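You operate a simulated robot arm through the tools that you are given. There is no shell and no other tool.

You are at the controls of a simulated two-armed robot. One attempt, no reset.

Task
Turn the half pallet round and tighten its slack brown wing bolt.
Fine: free the plate lock, wind the red wheel till the plate has made half a turn, lock it again, then tighten the bolt.

The check looks at the end state, three seconds after you hand in, the way a careful person would. Anything else that was tipped, shoved, dropped, spilled or broken makes it a failure.

Robot
Two 7-joint arms with two-finger parallel grippers on one trunk that stands fixed in place. Base frame: the origin is at the foot of the trunk, x ahead of it, y to its left, z up; the work surface is at about z = 650. Readings come in mm, degrees, newtons and seconds.
The left shoulder is at [71, 156, 1055], the right one opposite. Payload 3.91 kg a hand.
The TCP of each hand is the grasp point between the finger pads, 30 mm short of the fingertips. In the tool frame z runs along the fingers and y along their closing line. The gripper opens to 110 mm. The fingers are 20 mm wide and 10 mm thick; the gripper's body (48 by 112 mm) begins 55 mm behind the TCP.
Orientation is told as [roll, pitch, yaw] about the base's x, y, z axes, in that order, counted from this pose: with the fingers straight down and closing along the base's y, the tool's x points along the base's -x, its y along +y and its z along -z.

Tools
- The arms move only by the tool move_arm. It takes "left_commands", "right_commands" or both (then of equal length, played together; a hand with none holds still); each is a list of rows, each a list of 3 entries, a list of its own where there are three numbers: the shift along the base's x, y, z in units of 50 mm (1.0 is 50 mm), then the turn, a rotation vector about the base's x, y, z in units of 4 degrees (1.0 is 4 degrees), then the gripper command, from -1 (shut) to 1 (fully open), values between in proportion. In form: [[[x, y, z], [wx, wy, wz], gripper], ...]. A call has 1 to 20 rows; each row shifts and turns the commanded pose from where the row before left it. A call with a number of a shift or a turn outside -1 to 1 is refused whole. Each row takes 0.2 s and may step no farther than 50 mm and 8.6 degrees from the row before; otherwise, or with a gripper value out of range, the whole call is refused. A pose out of reach is approached as far as the arm can. The call stops where the force on the tool passes 40 N (or 10 N more than at its start, if that is more) or the arm is blocked; 0.2 s more then pass. Each finger travels about 108 mm/s and halts on what it meets, pressing with about 37 N; the grip force reading is that of the motor and also rises with nothing between the fingers. The clock runs only during rows and for 0.2 s after the last one: add rows that do not move to give the fingers time. It gives the time, the measured TCP pose, the force on the tool (base axes), the opening and the grip force at its end, in the units of the frame above (readings bear some noise), with the torque about the TCP (base axes, N m) and any sound that the robot's microphone picked up.
- Cameras (640 x 400 px; columns grow to the right, rows downward): "scene" is now at [134.7, -24.2, 1285.6]; the picture's right is [-0.28, -0.96, 0.00], its down [-0.52, 0.15, -0.84] and it looks along [0.80, -0.23, -0.55] (base axes); focal length 325 px, centre (320, 200). "left" rides on the left gripper at [72, -17, -103] in its tool frame; the picture's right is [0.23, 0.97, 0.00], its down [-0.76, 0.18, -0.62] and it looks along [-0.61, 0.14, 0.78] (tool axes); focal length 222 px, centre (320, 200). "right" rides on the right gripper at [72, 17, -103] in its tool frame; the picture's right is [-0.23, 0.97, 0.00], its down [-0.76, -0.18, -0.62] and it looks along [-0.61, -0.14, 0.78] (tool axes); focal length 222 px, centre (320, 200).
- capture(camera): a new picture of that camera. No time passes.
- lift_body(by): slides the trunk up (or, below 0, down) by that many mm; the arms and the scene camera ride with it, the base frame stays. It gives what a move gives, with no picture.
- pan_tilt(pan, tilt): turns the head with the scene camera to pan (to the left, within 86 degrees either way) and tilt (down, from -29 to 69), counted from straight ahead of the robot. It gives what a move gives.
- locate(camera, pixels): there is no depth. For up to 12 entries [column, row, z] of the newest picture of that camera ("zoom" is the newest enlarged one), the place [x, y] in the base frame at which the ray of that pixel passes the height z, good to about 2 mm. No time passes.
- enlarge(camera, box): a new picture of the part [left, top, right, bottom] of that camera's present view, enlarged. No time passes.
- close_job(): hands the job in; it is judged then, once.

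Open the grippers and draw the arms clear of the work before you hand the job in, unless the task says otherwise.

The tools are called after ">>>" by a JSON object that holds its "method" and its "body". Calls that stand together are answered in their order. move_arm: Moves the arms, as the interface text tells. Its arguments: {"type":"object","properties":{"left_commands":{"type":"array","items":{"type":"array"}},"right_commands":{"type":"array","items":{"type":"array"}}},"required":[]} The other tools are called the same way: lift_body (by) slides the trunk up or down; pan_tilt (pan, tilt) turns the head that bears the scene camera; capture (camera) takes a picture; locate (camera, pixels) gives the place at which the rays of pixels pass given heights; enlarge (camera, box) takes an enlarged picture of a part of a camera's view; close_job () hands the job in.

At the start:

```text
time_s: 0.0
left_position: [881.4, 169.5, 1005.3]
left_tcp_rot: [0.0, 0.0, 0.0]
left_contact_force: [0.1, 0.1, 0.7]
left_wrist_torque: [0.01, -0.01, 0.0]
left_gripper_width: 110.0
left_grasp_force: 0.0
right_position: [743.1, -484.8, 988.5]
right_tcp_rot: [-0.1, 0.0, 0.2]
right_contact_force: [0.9, -0.6, -0.3]
right_wrist_torque: [-0.02, 0.0, 0.0]
right_gripper_width: 110.1
right_grasp_force: 0.1
trunk travel left (down, up): [-500.0, 440.0]
head pan, tilt: [-16.3, 33.0]
```

scene: 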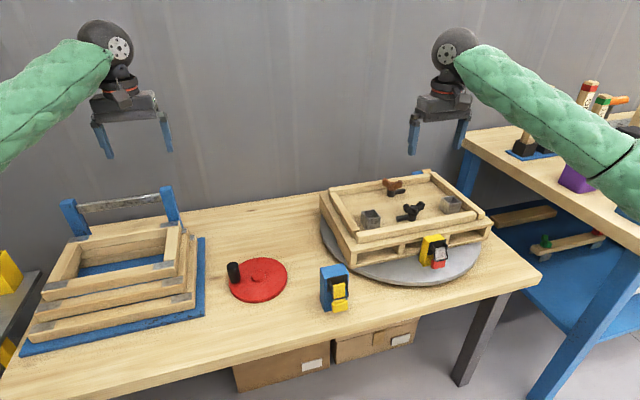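
right: 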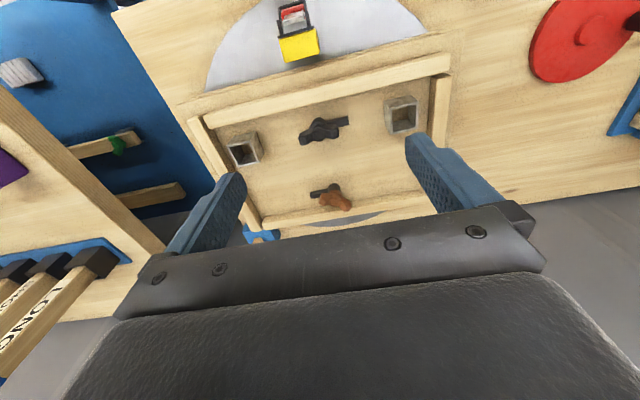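
left: 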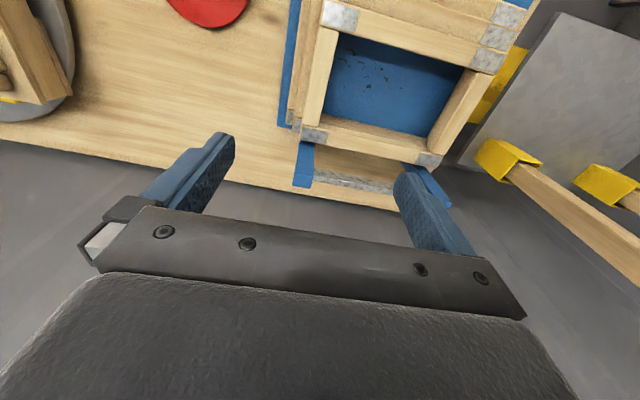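

I start by looking closely at the turntable, pallet, and devices before moving anything.

>>> {"method": "enlarge", "body": {"camera": "scene", "box": [300, 150, 500, 300]}}

>>> {"method": "enlarge", "body": {"camera": "scene", "box": [200, 230, 380, 330]}}

>>> {"method": "enlarge", "body": {"camera": "right", "box": [180, 0, 480, 240]}}

```text
2.67 times, centred on (400, 225) of scene
```

zoom: 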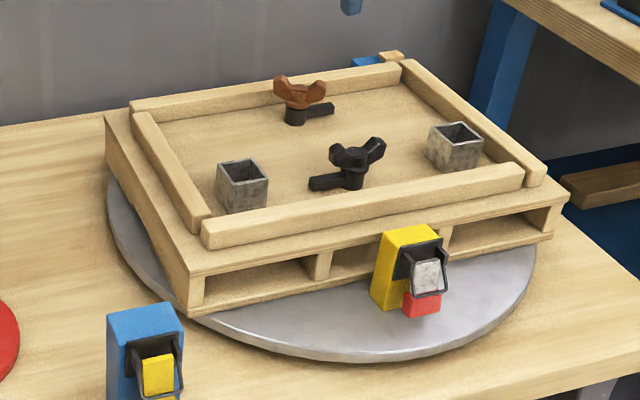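

```text
3.56 times, centred on (290, 280) of scene
```

zoom: 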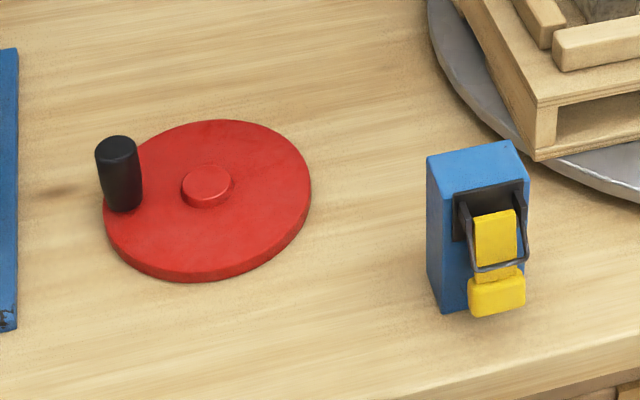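

```text
1.67 times, centred on (330, 120) of right
```

zoom: 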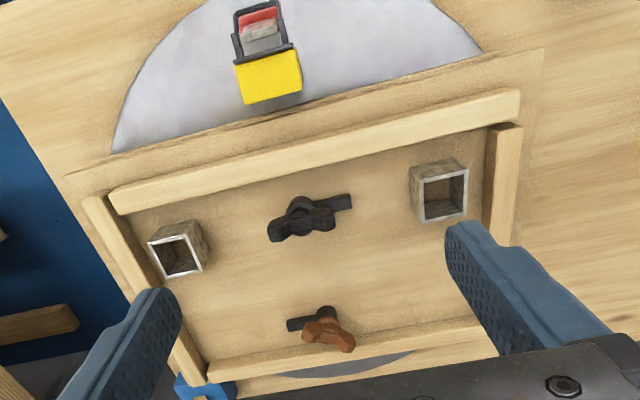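

There is a blue part behind the pallet at about (417,173) in the scene. I enlarge that and the two toggles to tell which one is the plate lock.

>>> {"method": "enlarge", "body": {"camera": "scene", "box": [380, 150, 460, 200]}}

>>> {"method": "enlarge", "body": {"camera": "scene", "box": [400, 220, 480, 275]}}

>>> {"method": "enlarge", "body": {"camera": "scene", "box": [300, 255, 370, 320]}}

>>> {"method": "enlarge", "body": {"camera": "right", "box": [220, 0, 360, 80]}}

>>> {"method": "enlarge", "body": {"camera": "right", "box": [220, 190, 380, 270]}}

```text
8.00 times, centred on (420, 175) of scene
```

zoom: 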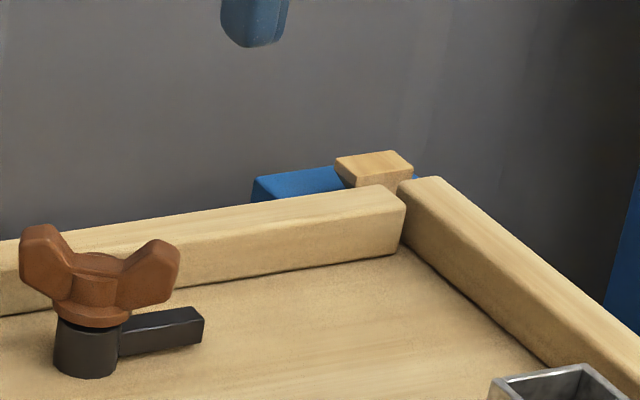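

```text
7.27 times, centred on (440, 248) of scene
```

zoom: 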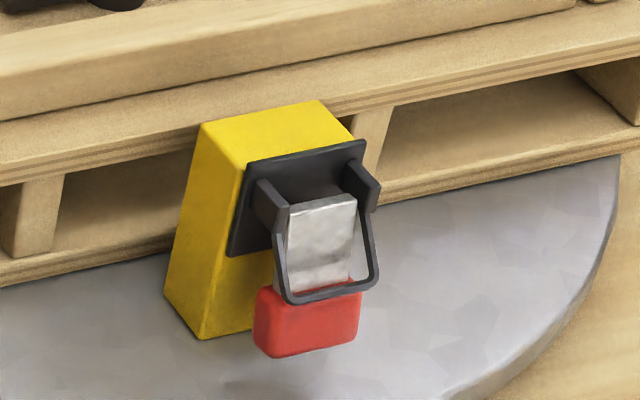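

```text
6.15 times, centred on (335, 288) of scene
```

zoom: 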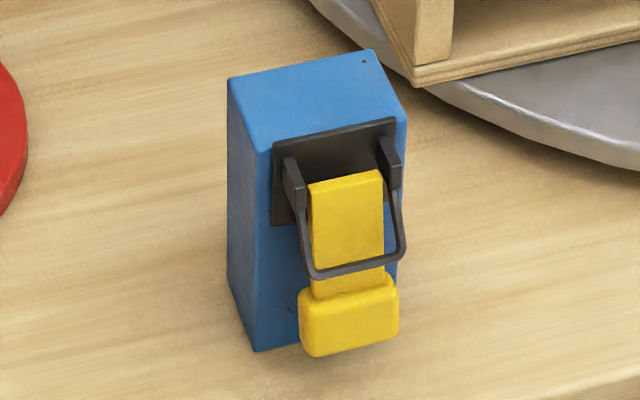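

```text
4.57 times, centred on (290, 40) of right
```

zoom: 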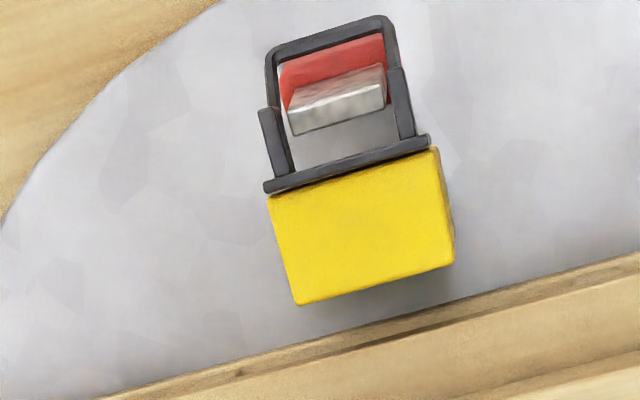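

```text
4.00 times, centred on (300, 230) of right
```

zoom: 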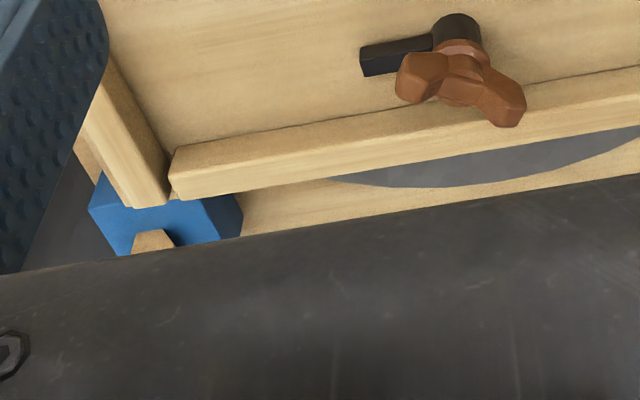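

The blue body with yellow handle (335,288), the yellow body with red handle (434,250), and a blue piece at the back (417,173) are all candidates. I measure their positions.

>>> {"method": "locate", "body": {"camera": "scene", "pixels": [[258, 276, 670], [230, 281, 665], [288, 275, 665], [234, 265, 710], [322, 235, 665], [410, 284, 665], [480, 262, 665], [334, 311, 650], [336, 268, 720], [425, 262, 665], [433, 237, 720]]}}

>>> {"method": "locate", "body": {"camera": "right", "pixels": [[207, 95, 665], [423, 20, 665], [298, 45, 720], [260, 237, 680], [242, 150, 800], [398, 112, 800], [323, 128, 790], [335, 200, 790], [190, 118, 760], [450, 75, 760], [375, 215, 665]]}}

```text
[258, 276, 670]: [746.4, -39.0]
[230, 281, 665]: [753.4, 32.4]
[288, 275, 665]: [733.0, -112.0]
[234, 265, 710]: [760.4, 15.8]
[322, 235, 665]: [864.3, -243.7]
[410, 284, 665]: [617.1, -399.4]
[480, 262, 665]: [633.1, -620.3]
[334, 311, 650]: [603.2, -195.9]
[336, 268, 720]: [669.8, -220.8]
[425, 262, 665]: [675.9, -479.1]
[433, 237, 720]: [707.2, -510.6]
```

```text
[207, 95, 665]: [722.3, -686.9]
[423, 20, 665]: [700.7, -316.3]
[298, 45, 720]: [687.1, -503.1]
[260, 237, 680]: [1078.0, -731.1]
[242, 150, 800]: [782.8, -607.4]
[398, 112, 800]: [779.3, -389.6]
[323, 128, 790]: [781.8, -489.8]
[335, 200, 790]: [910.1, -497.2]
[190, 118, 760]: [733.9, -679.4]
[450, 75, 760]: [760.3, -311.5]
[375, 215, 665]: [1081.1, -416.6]
```

Plate centre is roughly (848,-483) with radius about 240. I'll look around with the head and move the right wrist camera a bit forward to see the blue part behind the pallet.

>>> {"method": "pan_tilt", "body": {"pan": -30, "tilt": 30}}

>>> {"method": "move_arm", "body": {"right_commands": [[[0.9, -0.6, 0], [0, 0, 0], 1], [[0.9, -0.6, 0], [0, 0, 0], 1], [[0.6, -0.6, 0], [0, 0, 0], 1]]}}

>>> {"method": "capture", "body": {"camera": "scene"}}

>>> {"method": "capture", "body": {"camera": "right"}}

```text
time_s: 0.8
left_position: [880.9, 169.6, 1005.9]
left_tcp_rot: [-0.2, 0.0, 0.0]
left_contact_force: [-0.9, 0.1, -0.5]
left_wrist_torque: [0.01, -0.01, -0.01]
left_gripper_width: 110.1
left_grasp_force: 0.1
right_position: [742.3, -483.6, 989.3]
right_tcp_rot: [0.0, 0.0, 0.1]
right_contact_force: [0.0, 0.1, 0.1]
right_wrist_torque: [0.01, 0.0, -0.02]
right_gripper_width: 110.1
right_grasp_force: 0.1
trunk travel left (down, up): [-500.0, 440.0]
head pan, tilt: [-30.0, 30.0]
```

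```text
refused: row 1 steps farther than a row can; nothing moved
```

```text
taken
```

scene: 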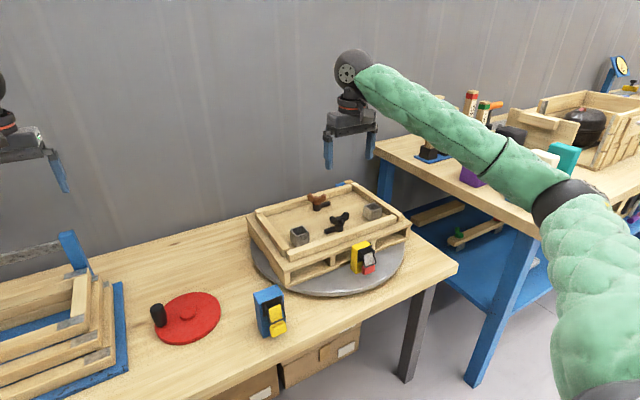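

```text
taken
```

right: 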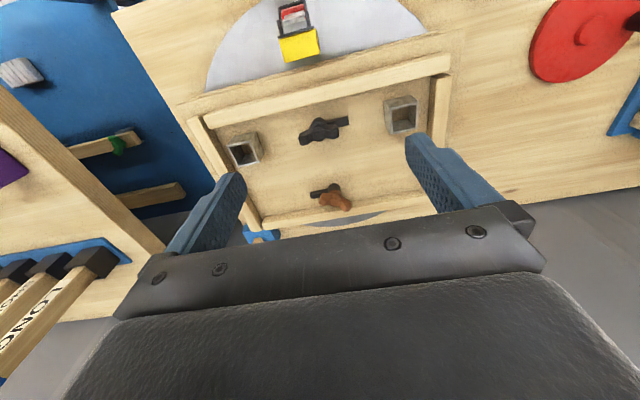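

The row exceeded 50 mm in length; I repeat with smaller steps to bring the right wrist camera forward over the back corner.

>>> {"method": "move_arm", "body": {"right_commands": [[[0.7, -0.5, 0.2], [0, 0, 0], 1], [[0.7, -0.5, 0.2], [0, 0, 0], 1], [[0.7, -0.5, 0.2], [0, 0, 0], 1], [[0.7, -0.5, 0.2], [0, 0, 0], 1], [[0, 0, 0], [0, 0, 0], 1]]}}

>>> {"method": "capture", "body": {"camera": "right"}}

```text
time_s: 2.0
left_position: [880.4, 171.1, 1005.6]
left_tcp_rot: [0.0, 0.0, 0.0]
left_contact_force: [0.1, -0.7, 0.7]
left_wrist_torque: [-0.02, 0.01, -0.02]
left_gripper_width: 109.9
left_grasp_force: 0.1
right_position: [883.7, -583.1, 1030.1]
right_tcp_rot: [0.0, 0.0, 0.2]
right_contact_force: [-0.7, -0.1, 0.0]
right_wrist_torque: [-0.01, 0.0, -0.01]
right_gripper_width: 110.1
right_grasp_force: 0.0
trunk travel left (down, up): [-500.0, 440.0]
head pan, tilt: [-30.0, 30.0]
```

```text
taken
```

right: 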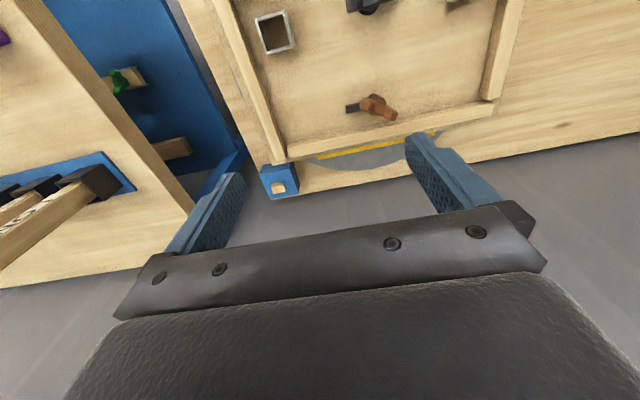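

>>> {"method": "enlarge", "body": {"camera": "right", "box": [230, 120, 450, 220]}}

>>> {"method": "enlarge", "body": {"camera": "right", "box": [240, 150, 320, 205]}}

>>> {"method": "locate", "body": {"camera": "right", "pixels": [[278, 180, 700], [278, 180, 670], [320, 158, 665], [430, 135, 665], [380, 150, 665]]}}

```text
2.91 times, centred on (340, 170) of right
```

zoom: 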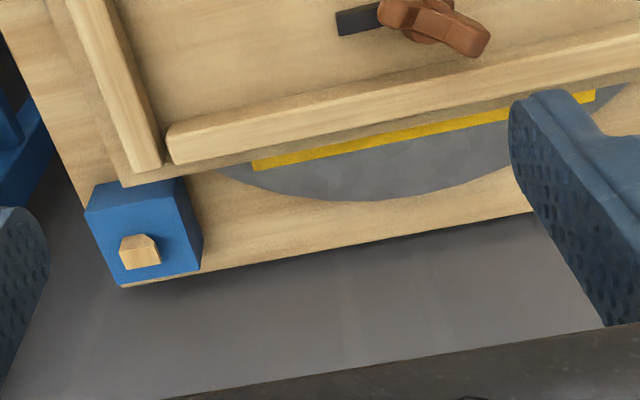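

```text
7.27 times, centred on (280, 178) of right
```

zoom: 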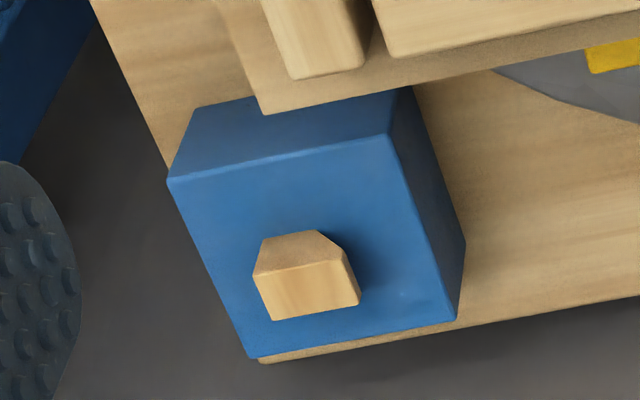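

```text
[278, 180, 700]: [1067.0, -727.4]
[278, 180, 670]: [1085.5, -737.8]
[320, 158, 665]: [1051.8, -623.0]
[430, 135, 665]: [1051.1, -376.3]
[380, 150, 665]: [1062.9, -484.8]
```

The rear blue block is just a fixed block with a wood chip on it, and there's a yellow stripe on the plate's far side. Now I bring the right wrist camera low on the robot's side to look at the yellow/red latch face.

>>> {"method": "move_arm", "body": {"right_commands": [[[-0.78, 0.245, -0.4], [0, 0, 0], 1], [[-0.78, 0.245, -0.4], [0, 0, 0], 1], [[-0.78, 0.245, -0.4], [0, 0, 0], 1], [[-0.78, 0.245, -0.4], [0, 0, 0], 1], [[-0.78, 0.245, -0.4], [0, 0, 0], 1], [[-0.78, 0.245, -0.4], [0, 0, 0], 1], [[-0.78, 0.245, -0.4], [0, 0, 0], 1], [[-0.78, 0.245, -0.4], [0, 0, 0], 1], [[0, 0, 0], [0, 0, 0], 1]]}}

>>> {"method": "capture", "body": {"camera": "right"}}

>>> {"method": "capture", "body": {"camera": "scene"}}

```text
time_s: 4.0
left_position: [881.2, 170.2, 1003.6]
left_tcp_rot: [0.0, 0.2, 0.1]
left_contact_force: [-0.1, -0.5, 0.6]
left_wrist_torque: [0.03, -0.01, 0.0]
left_gripper_width: 110.0
left_grasp_force: 0.0
right_position: [571.7, -487.6, 868.8]
right_tcp_rot: [0.0, 0.0, 0.1]
right_contact_force: [0.6, 0.1, 0.8]
right_wrist_torque: [0.01, 0.03, 0.0]
right_gripper_width: 109.8
right_grasp_force: 0.0
trunk travel left (down, up): [-500.0, 440.0]
head pan, tilt: [-30.0, 30.0]
```

```text
taken
```

right: 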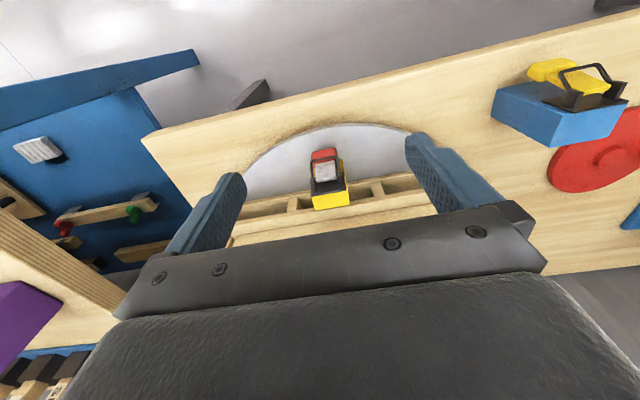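

```text
taken
```

scene: 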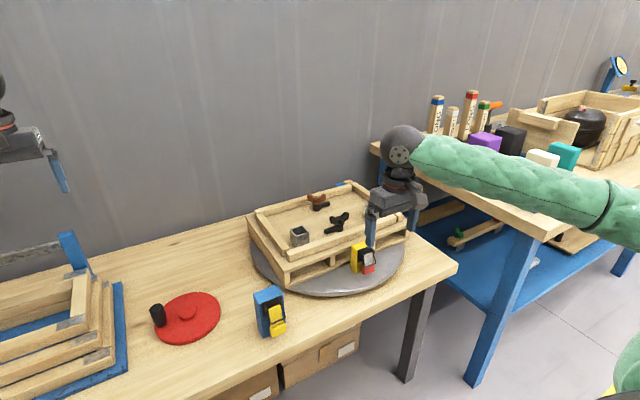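

>>> {"method": "enlarge", "body": {"camera": "right", "box": [270, 120, 390, 220]}}

>>> {"method": "enlarge", "body": {"camera": "right", "box": [480, 40, 640, 160]}}

>>> {"method": "locate", "body": {"camera": "right", "pixels": [[330, 207, 665], [330, 194, 720], [323, 153, 700], [410, 135, 665], [245, 165, 665], [340, 125, 665]]}}

```text
4.00 times, centred on (330, 170) of right
```

zoom: 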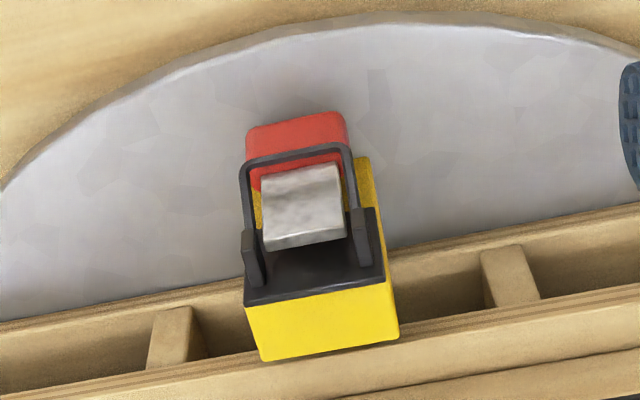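

```text
3.33 times, centred on (560, 100) of right
```

zoom: 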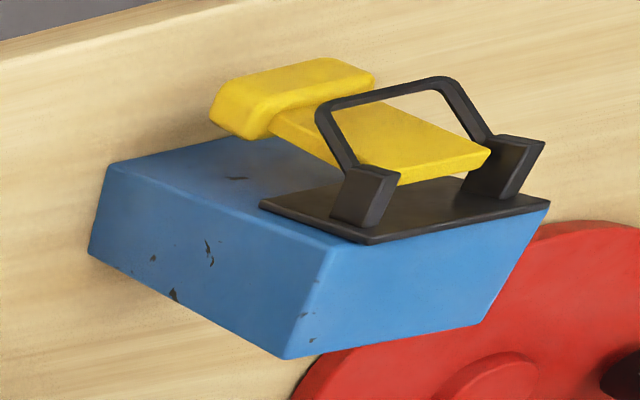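

```text
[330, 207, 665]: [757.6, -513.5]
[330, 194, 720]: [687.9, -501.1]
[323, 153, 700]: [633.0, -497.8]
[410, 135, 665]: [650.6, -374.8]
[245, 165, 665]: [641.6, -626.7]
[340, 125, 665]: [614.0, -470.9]
```

Both latches have the same form: a lever hinged at the top between two ears, with a black bail over it. I bring the left wrist camera over for a close view of the blue/yellow one, which stands on the table between wheel and plate.

>>> {"method": "move_arm", "body": {"left_commands": [[[-0.65, -0.65, -0.2], [0, 0, 0], 1], [[-0.65, -0.65, -0.2], [0, 0, 0], 1], [[-0.65, -0.65, -0.2], [0, 0, 0], 1], [[-0.65, -0.65, -0.2], [0, 0, 0], 1], [[-0.65, -0.65, -0.2], [0, 0, 0], 1], [[-0.65, -0.65, -0.2], [0, 0, 0], 1], [[-0.65, -0.65, -0.3], [0, 0, 0], 1], [[-0.65, -0.65, -0.3], [0, 0, 0], 1], [[-0.65, -0.65, -0.3], [0, 0, 0], 1], [[-0.65, -0.65, -0.3], [0, 0, 0], 1], [[-0.6, -0.5, -0.5], [0, 0, 0], 1], [[0, 0, 0], [0, 0, 0], 1]]}}

>>> {"method": "capture", "body": {"camera": "left"}}

>>> {"method": "capture", "body": {"camera": "scene"}}

```text
time_s: 6.6
left_position: [523.7, -179.2, 861.7]
left_tcp_rot: [0.0, 0.0, 0.1]
left_contact_force: [0.0, 0.6, -0.4]
left_wrist_torque: [-0.02, -0.03, 0.03]
left_gripper_width: 109.8
left_grasp_force: 0.1
right_position: [572.9, -488.7, 869.1]
right_tcp_rot: [0.0, 0.0, 0.1]
right_contact_force: [0.2, -0.2, 0.0]
right_wrist_torque: [0.02, 0.01, 0.03]
right_gripper_width: 109.9
right_grasp_force: 0.0
trunk travel left (down, up): [-500.0, 440.0]
head pan, tilt: [-30.0, 30.0]
```

```text
taken
```

left: 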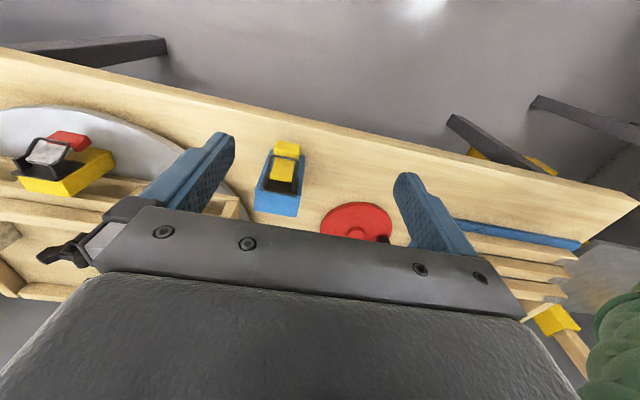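

```text
taken
```

scene: 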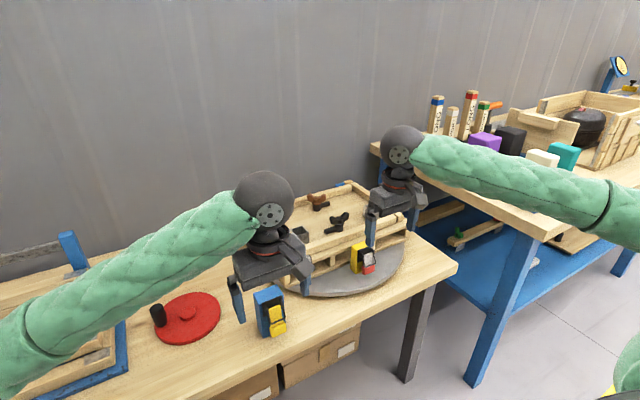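

>>> {"method": "enlarge", "body": {"camera": "left", "box": [230, 120, 340, 230]}}

>>> {"method": "enlarge", "body": {"camera": "left", "box": [0, 90, 140, 210]}}

>>> {"method": "enlarge", "body": {"camera": "scene", "box": [240, 270, 310, 350]}}

>>> {"method": "enlarge", "body": {"camera": "scene", "box": [335, 225, 405, 285]}}

```text
3.64 times, centred on (285, 175) of left
```

zoom: 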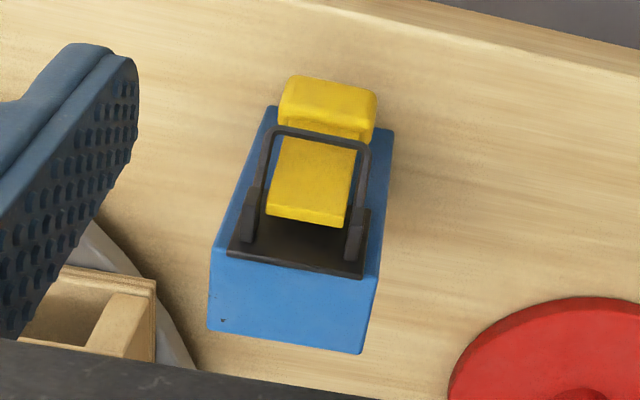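

```text
3.33 times, centred on (70, 150) of left
```

zoom: 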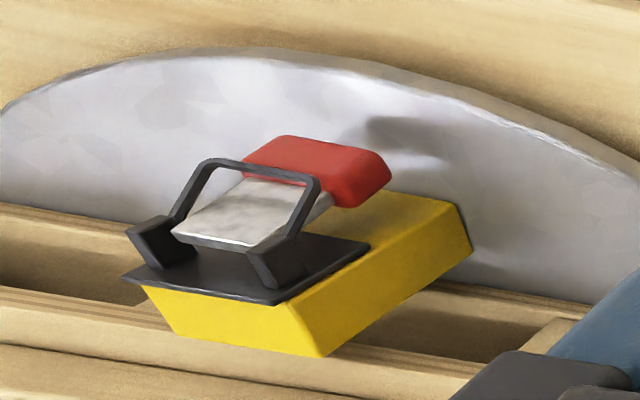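

```text
5.00 times, centred on (275, 310) of scene
```

zoom: 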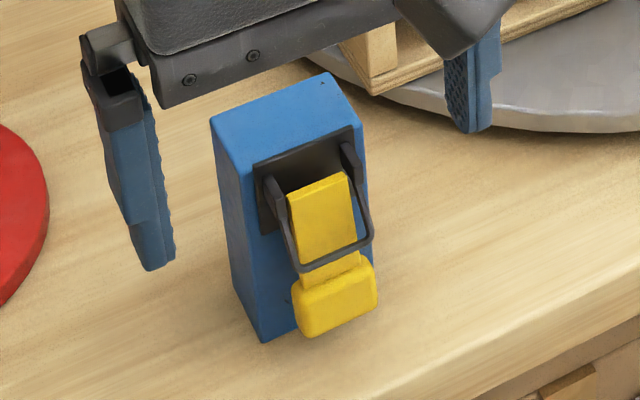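

```text
6.67 times, centred on (370, 255) of scene
```

zoom: 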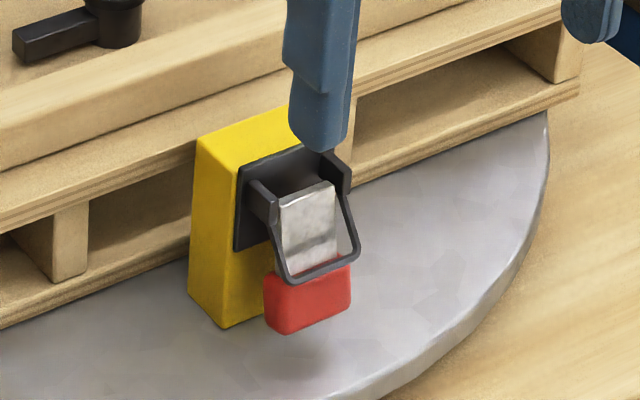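

I re-zoom the blue latch in the scene view and triangulate its body, lever and grip at several heights.

>>> {"method": "enlarge", "body": {"camera": "scene", "box": [240, 270, 310, 350]}}

>>> {"method": "locate", "body": {"camera": "zoom", "pixels": [[262, 343, 650], [245, 180, 740], [245, 180, 760], [245, 180, 780], [210, 120, 760], [325, 72, 760], [362, 125, 760], [335, 305, 670], [335, 305, 690], [335, 305, 710], [350, 145, 740], [270, 180, 740]]}}

>>> {"method": "enlarge", "body": {"camera": "left", "box": [230, 120, 340, 230]}}

>>> {"method": "locate", "body": {"camera": "zoom", "pixels": [[209, 270, 740], [209, 270, 760], [209, 270, 780], [378, 290, 760], [360, 352, 760], [208, 328, 760], [330, 98, 670], [330, 98, 690], [330, 98, 710], [248, 215, 740], [355, 235, 740]]}}

```text
5.00 times, centred on (275, 310) of scene
```

zoom: 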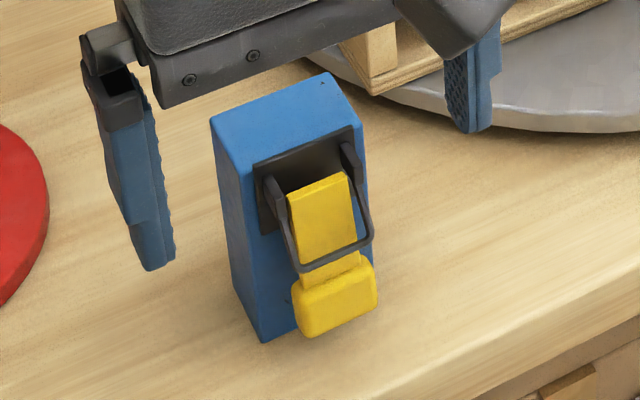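

```text
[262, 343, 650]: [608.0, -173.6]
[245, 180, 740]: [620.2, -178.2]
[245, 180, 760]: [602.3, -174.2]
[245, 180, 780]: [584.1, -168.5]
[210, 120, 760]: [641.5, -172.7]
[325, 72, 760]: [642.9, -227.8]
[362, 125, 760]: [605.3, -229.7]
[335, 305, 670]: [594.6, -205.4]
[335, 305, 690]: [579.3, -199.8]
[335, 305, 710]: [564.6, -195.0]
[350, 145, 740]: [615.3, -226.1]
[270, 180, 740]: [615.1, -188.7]
```

```text
3.64 times, centred on (285, 175) of left
```

zoom: 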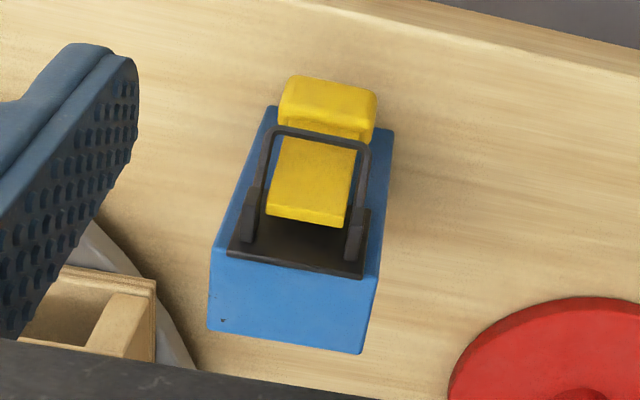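

```text
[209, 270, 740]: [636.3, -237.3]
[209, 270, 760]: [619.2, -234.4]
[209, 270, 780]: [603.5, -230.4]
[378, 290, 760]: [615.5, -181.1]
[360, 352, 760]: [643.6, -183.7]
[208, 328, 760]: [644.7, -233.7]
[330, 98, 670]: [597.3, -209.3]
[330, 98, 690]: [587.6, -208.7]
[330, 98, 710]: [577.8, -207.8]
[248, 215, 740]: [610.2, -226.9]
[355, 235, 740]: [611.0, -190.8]
```

Blue body spans about x 606–642, y -229..-174, top z≈757, with its lever hanging on the robot-facing side. I pin down the grip's edges from both cameras.

>>> {"method": "locate", "body": {"camera": "zoom", "pixels": [[280, 110, 670], [377, 120, 670], [300, 77, 670], [365, 88, 670], [280, 110, 690], [377, 120, 690], [270, 128, 720], [368, 145, 720], [268, 210, 740], [345, 222, 740]]}}

>>> {"method": "enlarge", "body": {"camera": "scene", "box": [250, 290, 300, 345]}}

```text
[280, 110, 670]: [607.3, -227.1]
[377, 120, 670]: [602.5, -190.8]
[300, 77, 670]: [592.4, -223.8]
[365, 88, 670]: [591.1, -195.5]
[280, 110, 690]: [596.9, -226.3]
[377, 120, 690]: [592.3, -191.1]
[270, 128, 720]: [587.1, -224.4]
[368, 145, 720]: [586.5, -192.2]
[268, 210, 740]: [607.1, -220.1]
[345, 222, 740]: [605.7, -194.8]
```

```text
7.27 times, centred on (275, 318) of scene
```

zoom: 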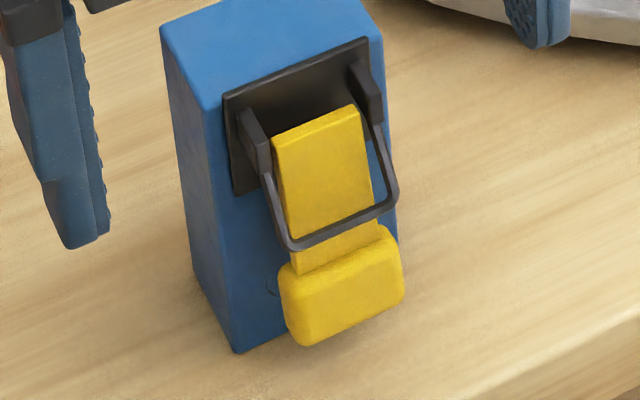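

>>> {"method": "locate", "body": {"camera": "zoom", "pixels": [[280, 275, 690], [395, 230, 690], [300, 345, 660], [403, 297, 660], [280, 275, 680], [395, 230, 680], [300, 345, 670], [403, 297, 670], [290, 248, 720], [395, 205, 720], [275, 150, 740], [355, 110, 740]]}}

```text
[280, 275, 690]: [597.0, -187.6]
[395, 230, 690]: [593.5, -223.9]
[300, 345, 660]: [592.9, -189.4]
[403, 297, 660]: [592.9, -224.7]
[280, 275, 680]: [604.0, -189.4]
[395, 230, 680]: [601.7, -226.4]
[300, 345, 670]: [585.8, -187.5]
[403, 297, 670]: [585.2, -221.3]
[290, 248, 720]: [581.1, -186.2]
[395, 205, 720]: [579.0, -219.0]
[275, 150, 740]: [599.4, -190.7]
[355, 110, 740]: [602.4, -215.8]
```

Both current views are from similar angles so the depth is poorly resolved. I turn the right wrist to look along +y for a side profile of the blue latch.

>>> {"method": "move_arm", "body": {"right_commands": [[[0, 0, 0], [0, 0, 1], 1], [[0, 0, 0], [0, 0, 1], 1], [[0, 0, 0], [0, 0, 1], 1], [[0, 0, 0], [0, 0, 1], 1], [[0, 0, 0], [0, 0, 1], 1], [[0, 0, 0], [0, 0, 1], 1], [[0, 0, 0], [0, 0, 1], 1], [[0, 0, 0], [0, 0, 1], 1], [[0, 0, 0], [0, 0, 1], 1], [[0, 0, 0], [0, 0, 1], 1], [[0, 0, 0], [0, 0, 1], 1], [[0, 0, 0], [0, 0, 1], 1], [[0, 0, 0], [0, 0, 1], 1], [[0, 0, 0], [0, 0, 1], 1], [[0, 0, 0], [0, 0, 1], 1], [[0, 0, 0], [0, 0, 1], 1], [[0, 0, 0], [0, 0, 1], 1], [[0, 0, 0], [0, 0, 1], 1], [[0, 0, 0], [0, 0, 1], 1], [[0, 0, 0], [0, 0, 1], 1]]}}

>>> {"method": "move_arm", "body": {"right_commands": [[[0, 0, 0], [0, 0, 1], 1], [[0, 0, 0], [0, 0, 1], 1], [[0.2, 0.3, 0], [1, 0, 0], 1], [[0.2, 0.3, 0], [1, 0, 0], 1], [[0.2, 0.3, 0], [1, 0, 0], 1], [[0, 0.3, 0], [1, 0, 0], 1], [[0, 0.3, 0], [1, 0, 0], 1], [[0, 0, 0], [0, 0, 0], 1]]}}

>>> {"method": "capture", "body": {"camera": "right"}}

```text
time_s: 10.8
left_position: [523.3, -180.1, 861.0]
left_tcp_rot: [0.0, 0.0, 0.0]
left_contact_force: [-0.4, -0.4, 0.1]
left_wrist_torque: [-0.02, -0.01, -0.01]
left_gripper_width: 110.1
left_grasp_force: 0.0
right_position: [571.0, -486.7, 870.6]
right_tcp_rot: [0.0, -0.1, 80.1]
right_contact_force: [0.4, 1.1, 0.7]
right_wrist_torque: [0.03, -0.04, -0.01]
right_gripper_width: 110.0
right_grasp_force: 0.0
trunk travel left (down, up): [-500.0, 440.0]
head pan, tilt: [-30.0, 30.0]
```

```text
time_s: 12.6
left_position: [524.1, -179.9, 862.8]
left_tcp_rot: [0.1, 0.1, 0.1]
left_contact_force: [0.6, -0.3, 0.2]
left_wrist_torque: [-0.03, 0.01, 0.02]
left_gripper_width: 110.0
left_grasp_force: 0.1
right_position: [600.7, -411.3, 870.4]
right_tcp_rot: [0.7, -20.1, 87.9]
right_contact_force: [-0.6, 0.1, 0.4]
right_wrist_torque: [0.01, 0.0, -0.01]
right_gripper_width: 110.0
right_grasp_force: 0.1
trunk travel left (down, up): [-500.0, 440.0]
head pan, tilt: [-30.0, 30.0]
```

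```text
taken
```

right: 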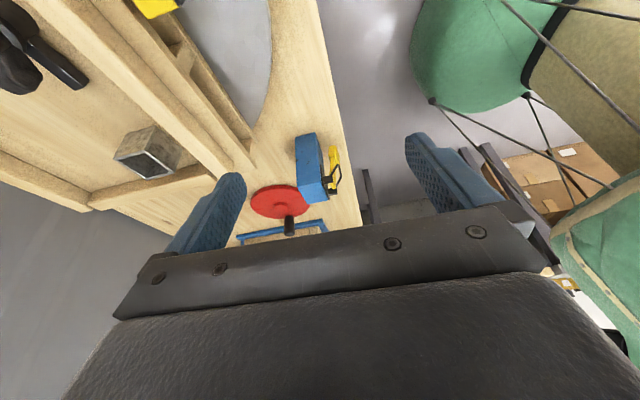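

>>> {"method": "enlarge", "body": {"camera": "right", "box": [280, 120, 360, 210]}}

```text
4.44 times, centred on (320, 165) of right
```

zoom: 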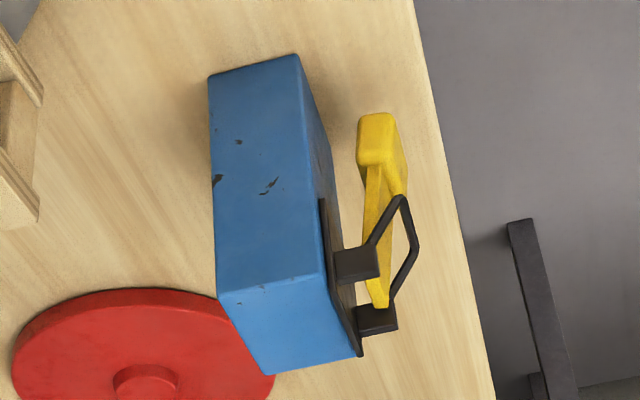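

The side profile shows the strap standing parallel to the face with the grip at its lower end and the bail sticking out. I locate key points against the known y range.

>>> {"method": "locate", "body": {"camera": "zoom", "pixels": [[300, 55, 650], [322, 275, 757], [360, 120, 655], [360, 120, 665], [393, 117, 655], [393, 117, 665], [357, 162, 680], [357, 162, 690], [395, 160, 680], [395, 160, 690], [375, 258, 745], [375, 280, 745]]}}

>>> {"method": "locate", "body": {"camera": "zoom", "pixels": [[337, 265, 745], [402, 200, 700], [402, 200, 720], [418, 245, 700], [418, 245, 720], [376, 305, 735], [376, 305, 745], [397, 320, 735], [397, 320, 745], [372, 280, 735], [405, 190, 690], [380, 60, 650]]}}

```text
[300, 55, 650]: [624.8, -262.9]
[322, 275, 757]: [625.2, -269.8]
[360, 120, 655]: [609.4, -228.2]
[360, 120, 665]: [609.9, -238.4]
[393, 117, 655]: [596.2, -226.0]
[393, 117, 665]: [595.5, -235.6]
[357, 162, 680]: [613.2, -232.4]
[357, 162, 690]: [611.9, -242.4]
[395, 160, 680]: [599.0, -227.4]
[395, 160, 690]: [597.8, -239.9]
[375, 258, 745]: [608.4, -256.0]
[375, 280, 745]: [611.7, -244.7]
```

```text
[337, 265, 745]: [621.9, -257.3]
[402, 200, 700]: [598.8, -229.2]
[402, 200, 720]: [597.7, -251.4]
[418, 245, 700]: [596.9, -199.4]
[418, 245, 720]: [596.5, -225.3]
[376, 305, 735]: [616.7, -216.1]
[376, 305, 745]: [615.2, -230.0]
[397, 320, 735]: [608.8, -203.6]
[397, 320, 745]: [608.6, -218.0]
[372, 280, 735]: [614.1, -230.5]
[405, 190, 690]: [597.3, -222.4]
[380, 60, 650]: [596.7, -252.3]
```

The right-camera and scene-camera positions of the same box corner disagree by ~35 mm if I assume z=650, suggesting the table is lower than assumed. I check with the red wheel's hub seen in both views.

>>> {"method": "locate", "body": {"camera": "right", "pixels": [[280.6, 205.5, 650], [280.6, 205.5, 620], [280.6, 205.5, 670], [315.5, 132.3, 620], [320.5, 182, 720], [320.5, 182, 730]]}}

>>> {"method": "locate", "body": {"camera": "scene", "pixels": [[187, 316, 650], [187, 316, 620], [187, 316, 670], [263.4, 338.6, 620], [260, 306, 720], [260, 306, 730]]}}

>>> {"method": "capture", "body": {"camera": "scene"}}

```text
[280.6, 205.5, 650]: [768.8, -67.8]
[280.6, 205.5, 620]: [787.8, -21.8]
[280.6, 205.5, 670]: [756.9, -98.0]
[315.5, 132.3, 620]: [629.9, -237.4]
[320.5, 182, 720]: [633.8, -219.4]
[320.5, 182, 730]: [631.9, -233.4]
```

```text
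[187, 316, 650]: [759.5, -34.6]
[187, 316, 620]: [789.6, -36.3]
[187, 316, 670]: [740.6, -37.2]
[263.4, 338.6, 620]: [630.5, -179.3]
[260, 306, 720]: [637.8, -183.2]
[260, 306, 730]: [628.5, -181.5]
```

```text
taken
```

scene: 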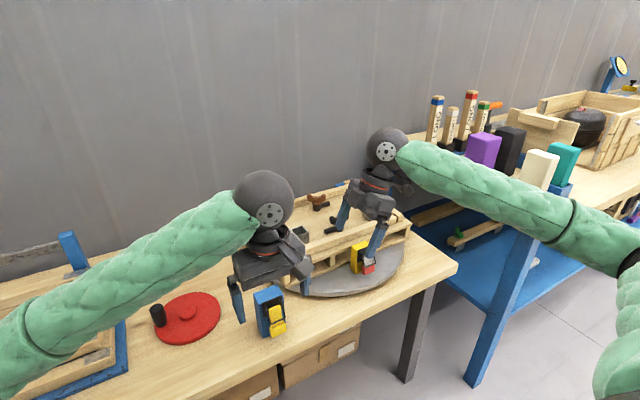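

Triangulating the hub (right (280.6,205.5) and scene (187,316)) agrees at z≈628, so the table top is really near z≈617, and the grip of the blue latch is near x 596–610, y -226..-188, z 656–687. I tilt the left gripper 44° so the fingers point forward-down.

>>> {"method": "move_arm", "body": {"left_commands": [[[0, -0.1, 0], [0, -1, 0], 1], [[0, -0.1, 0], [0, -1, 0], 1], [[0, -0.1, 0], [0, -1, 0], 0.8], [[0, -0.1, 0], [0, -1, 0], 0.6], [[0, -0.1, 0], [0, -1, 0], 0.4], [[0, -0.05, 0], [0, -1, 0], 0.3], [[0, 0, 0], [0, -1, 0], 0.3], [[0, 0, 0], [0, -1, 0], 0.3], [[0, 0, 0], [0, -1, 0], 0.3], [[0, 0, 0], [0, -1, 0], 0.3], [[0, 0, 0], [0, -1, 0], 0.3], [[0, 0, 0], [0, 0, 0], 0.3]]}}

>>> {"method": "capture", "body": {"camera": "left"}}

>>> {"method": "capture", "body": {"camera": "scene"}}

```text
time_s: 15.2
left_position: [526.0, -208.1, 861.6]
left_tcp_rot: [0.0, -44.1, 0.0]
left_contact_force: [-0.4, -1.1, 0.4]
left_wrist_torque: [-0.02, -0.03, 0.0]
left_gripper_width: 71.4
left_grasp_force: 0.0
right_position: [599.7, -412.3, 869.9]
right_tcp_rot: [0.7, -20.0, 87.8]
right_contact_force: [1.1, 0.0, 0.0]
right_wrist_torque: [-0.02, 0.0, -0.03]
right_gripper_width: 109.9
right_grasp_force: 0.2
trunk travel left (down, up): [-500.0, 440.0]
head pan, tilt: [-30.0, 30.0]
```

```text
taken
```

left: 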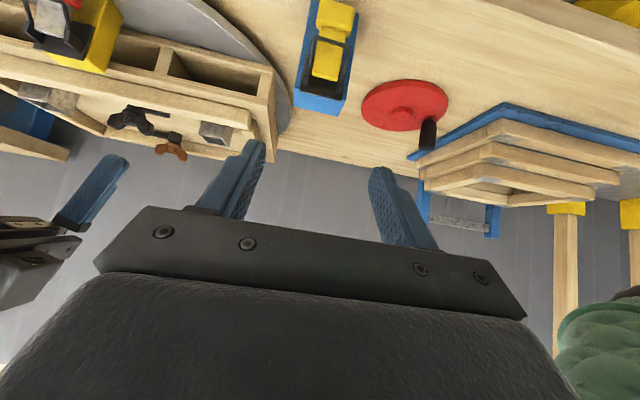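

```text
taken
```

scene: 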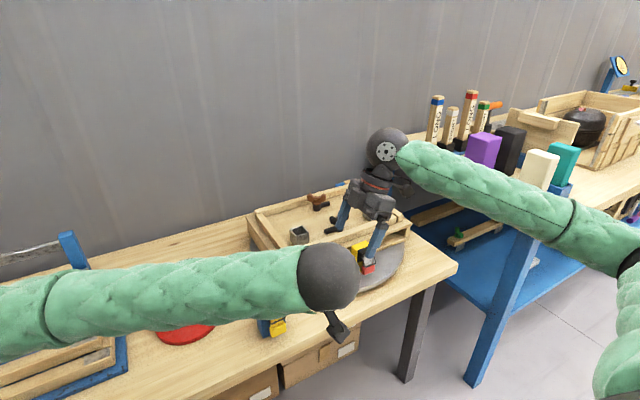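

From this flatter angle I triangulate the grip again in the left view.

>>> {"method": "enlarge", "body": {"camera": "left", "box": [285, 0, 365, 120]}}

>>> {"method": "locate", "body": {"camera": "left", "pixels": [[400, 112, 628], [400, 112, 640], [430, 125, 660], [430, 125, 680]]}}

```text
3.33 times, centred on (325, 60) of left
```

zoom: 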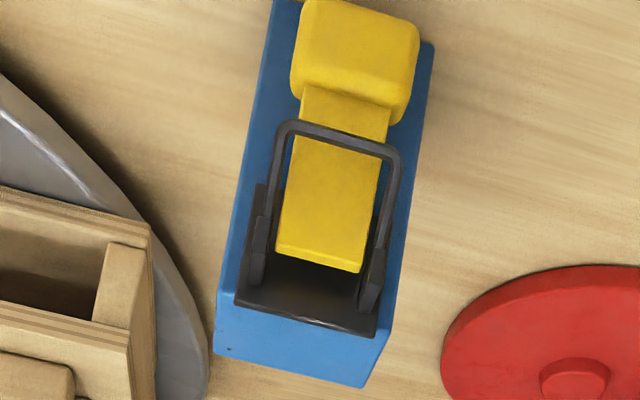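

```text
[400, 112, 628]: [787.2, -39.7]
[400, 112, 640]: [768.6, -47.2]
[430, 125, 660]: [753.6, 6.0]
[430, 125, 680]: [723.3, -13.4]
```

>>> {"method": "locate", "body": {"camera": "zoom", "pixels": [[292, 70, 680], [292, 70, 690], [415, 95, 680], [300, 10, 660], [420, 40, 660], [300, 10, 650], [275, 248, 715], [275, 248, 725], [360, 270, 715], [216, 303, 730], [385, 340, 730], [345, 140, 700]]}}

```text
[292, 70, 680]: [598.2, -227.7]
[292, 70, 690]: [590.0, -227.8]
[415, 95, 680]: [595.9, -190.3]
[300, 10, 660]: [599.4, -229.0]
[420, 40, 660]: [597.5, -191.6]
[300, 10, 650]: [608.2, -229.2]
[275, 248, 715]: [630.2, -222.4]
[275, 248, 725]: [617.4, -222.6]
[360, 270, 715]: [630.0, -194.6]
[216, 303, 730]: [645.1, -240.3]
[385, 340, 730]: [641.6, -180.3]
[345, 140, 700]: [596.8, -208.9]
```

Grip centre is about (603,-209,671). I go to a pre-grasp point along the finger direction, then advance with the fingers straddling the grip.

>>> {"method": "move_arm", "body": {"left_commands": [[[0.135, -0.005, -0.69], [0, 0, 0], 0.3], [[0.135, -0.005, -0.69], [0, 0, 0], 0.3], [[0.135, -0.005, -0.69], [0, 0, 0], 0.3], [[0.135, -0.005, -0.69], [0, 0, 0], 0.3], [[0, 0, 0], [0, 0, 0], 0.3]]}}

>>> {"method": "capture", "body": {"camera": "left"}}

>>> {"method": "capture", "body": {"camera": "right"}}

```text
time_s: 16.4
left_position: [551.5, -208.9, 722.5]
left_tcp_rot: [0.1, -44.0, 0.1]
left_contact_force: [-0.1, 0.1, -0.7]
left_wrist_torque: [0.0, -0.01, 0.02]
left_gripper_width: 71.4
left_grasp_force: 0.0
right_position: [600.4, -412.6, 869.6]
right_tcp_rot: [0.6, -20.1, 87.9]
right_contact_force: [-0.9, -0.3, 0.7]
right_wrist_torque: [-0.01, -0.02, -0.04]
right_gripper_width: 109.9
right_grasp_force: 0.0
trunk travel left (down, up): [-500.0, 440.0]
head pan, tilt: [-30.0, 30.0]
```

```text
taken
```

left: 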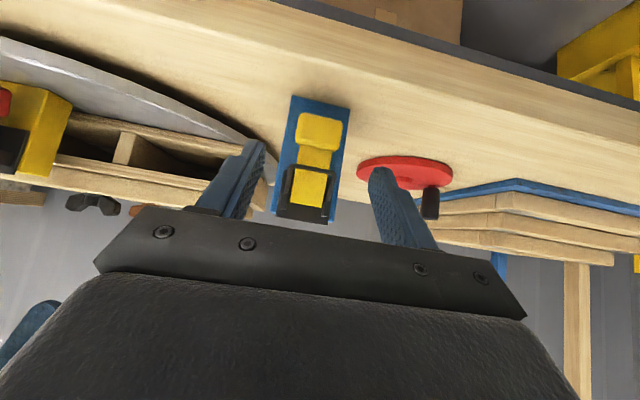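

```text
taken
```

right: 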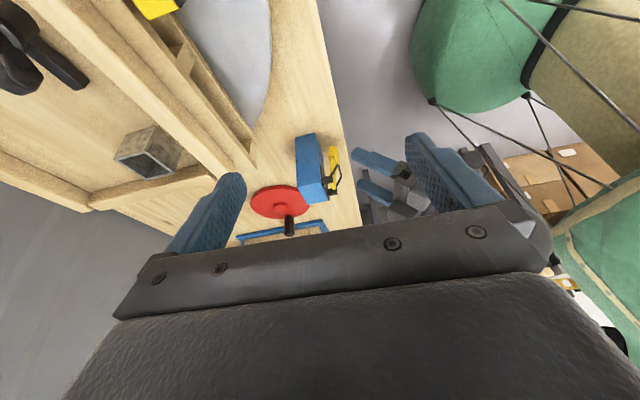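

>>> {"method": "enlarge", "body": {"camera": "right", "box": [280, 120, 440, 220]}}

>>> {"method": "enlarge", "body": {"camera": "left", "box": [240, 80, 400, 230]}}

```text
4.00 times, centred on (360, 170) of right
```

zoom: 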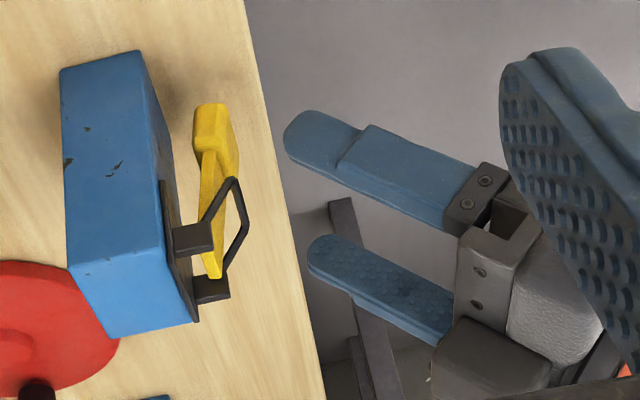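

```text
2.67 times, centred on (320, 155) of left
```

zoom: 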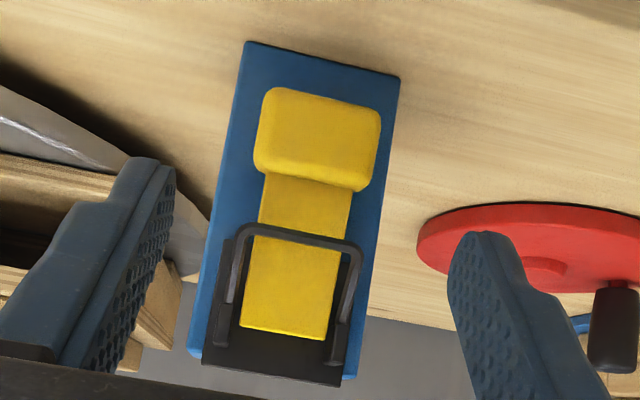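

Fingers straddle the grip cleanly, so I advance along the finger direction to the grip.

>>> {"method": "move_arm", "body": {"left_commands": [[[0.216, 0, -0.215], [0, 0, 0], 0.3], [[0.216, 0, -0.215], [0, 0, 0], 0.3], [[0.216, 0, -0.215], [0, 0, 0], 0.3], [[0.216, 0, -0.215], [0, 0, 0], 0.3], [[0, 0, 0], [0, 0, 0], 0.3]]}}

>>> {"method": "enlarge", "body": {"camera": "right", "box": [280, 120, 440, 220]}}

>>> {"method": "enlarge", "body": {"camera": "left", "box": [200, 80, 440, 230]}}

```text
time_s: 17.6
left_position: [594.4, -208.0, 679.3]
left_tcp_rot: [-0.1, -44.0, 0.0]
left_contact_force: [-0.3, 0.5, 0.7]
left_wrist_torque: [0.05, 0.0, 0.01]
left_gripper_width: 71.8
left_grasp_force: 0.1
right_position: [599.7, -412.4, 869.8]
right_tcp_rot: [0.8, -20.0, 88.0]
right_contact_force: [-0.9, 0.5, 0.6]
right_wrist_torque: [-0.01, -0.02, 0.0]
right_gripper_width: 109.9
right_grasp_force: 0.1
trunk travel left (down, up): [-500.0, 440.0]
head pan, tilt: [-30.0, 30.0]
```

```text
4.00 times, centred on (360, 170) of right
```

zoom: 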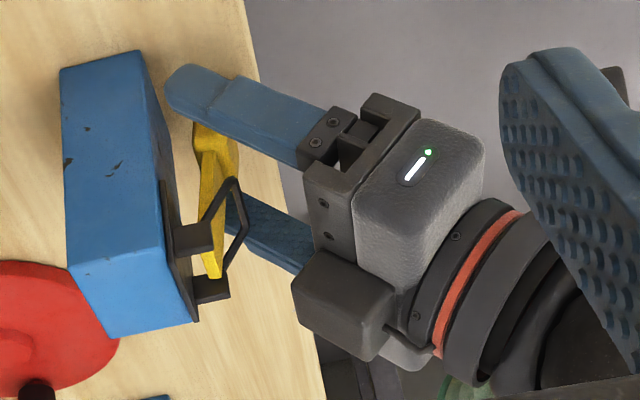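

```text
2.67 times, centred on (320, 155) of left
```

zoom: 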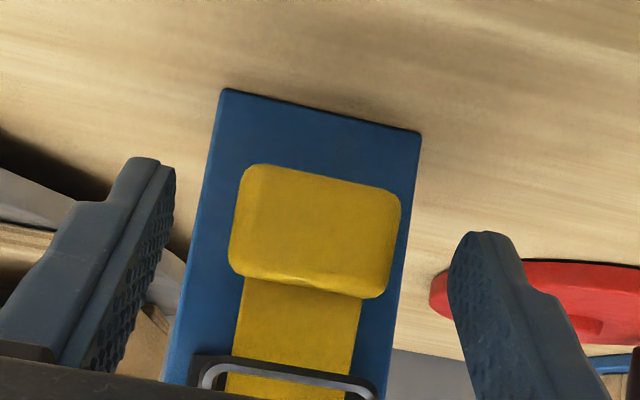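

Grip sits between the fingers. I close on it and read the width.

>>> {"method": "move_arm", "body": {"left_commands": [[[0, 0, 0], [0, 0, 0], -0.2], [[0, 0, 0], [0, 0, 0], -1], [[0, 0, 0], [0, 0, 0], -1], [[0, 0, 0], [0, 0, 0], -1]]}}

>>> {"method": "enlarge", "body": {"camera": "right", "box": [280, 120, 440, 220]}}

>>> {"method": "enlarge", "body": {"camera": "left", "box": [200, 80, 440, 230]}}

```text
time_s: 18.6
left_position: [593.6, -209.4, 679.8]
left_tcp_rot: [0.0, -44.0, -0.2]
left_contact_force: [3.1, -25.2, 1.9]
left_wrist_torque: [-0.47, 0.14, -0.45]
left_gripper_width: 38.0
left_grasp_force: 45.4
right_position: [601.1, -412.8, 869.2]
right_tcp_rot: [0.6, -20.1, 88.0]
right_contact_force: [-0.1, -0.1, 0.8]
right_wrist_torque: [0.03, 0.01, 0.03]
right_gripper_width: 110.0
right_grasp_force: 0.0
trunk travel left (down, up): [-500.0, 440.0]
head pan, tilt: [-30.0, 30.0]
```

```text
4.00 times, centred on (360, 170) of right
```

zoom: 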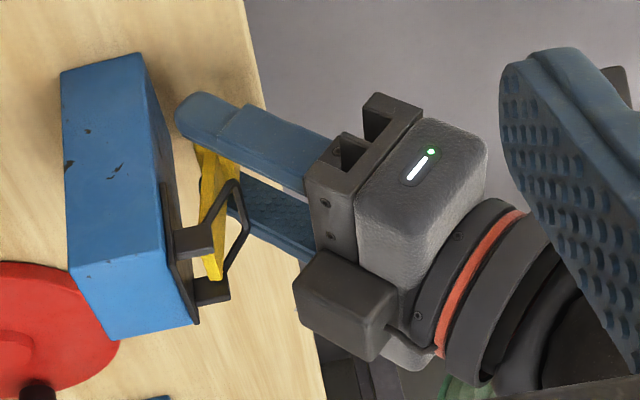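

```text
2.67 times, centred on (320, 155) of left
```

zoom: 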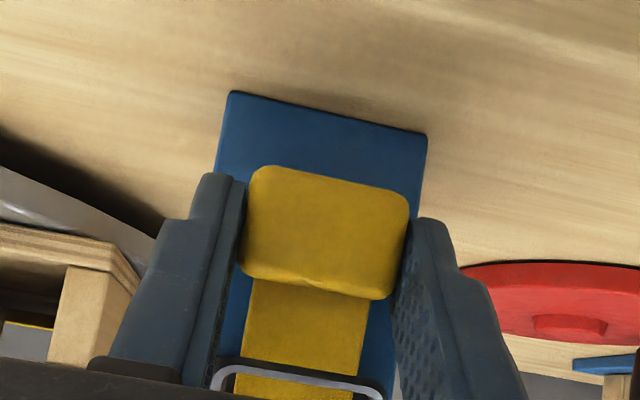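

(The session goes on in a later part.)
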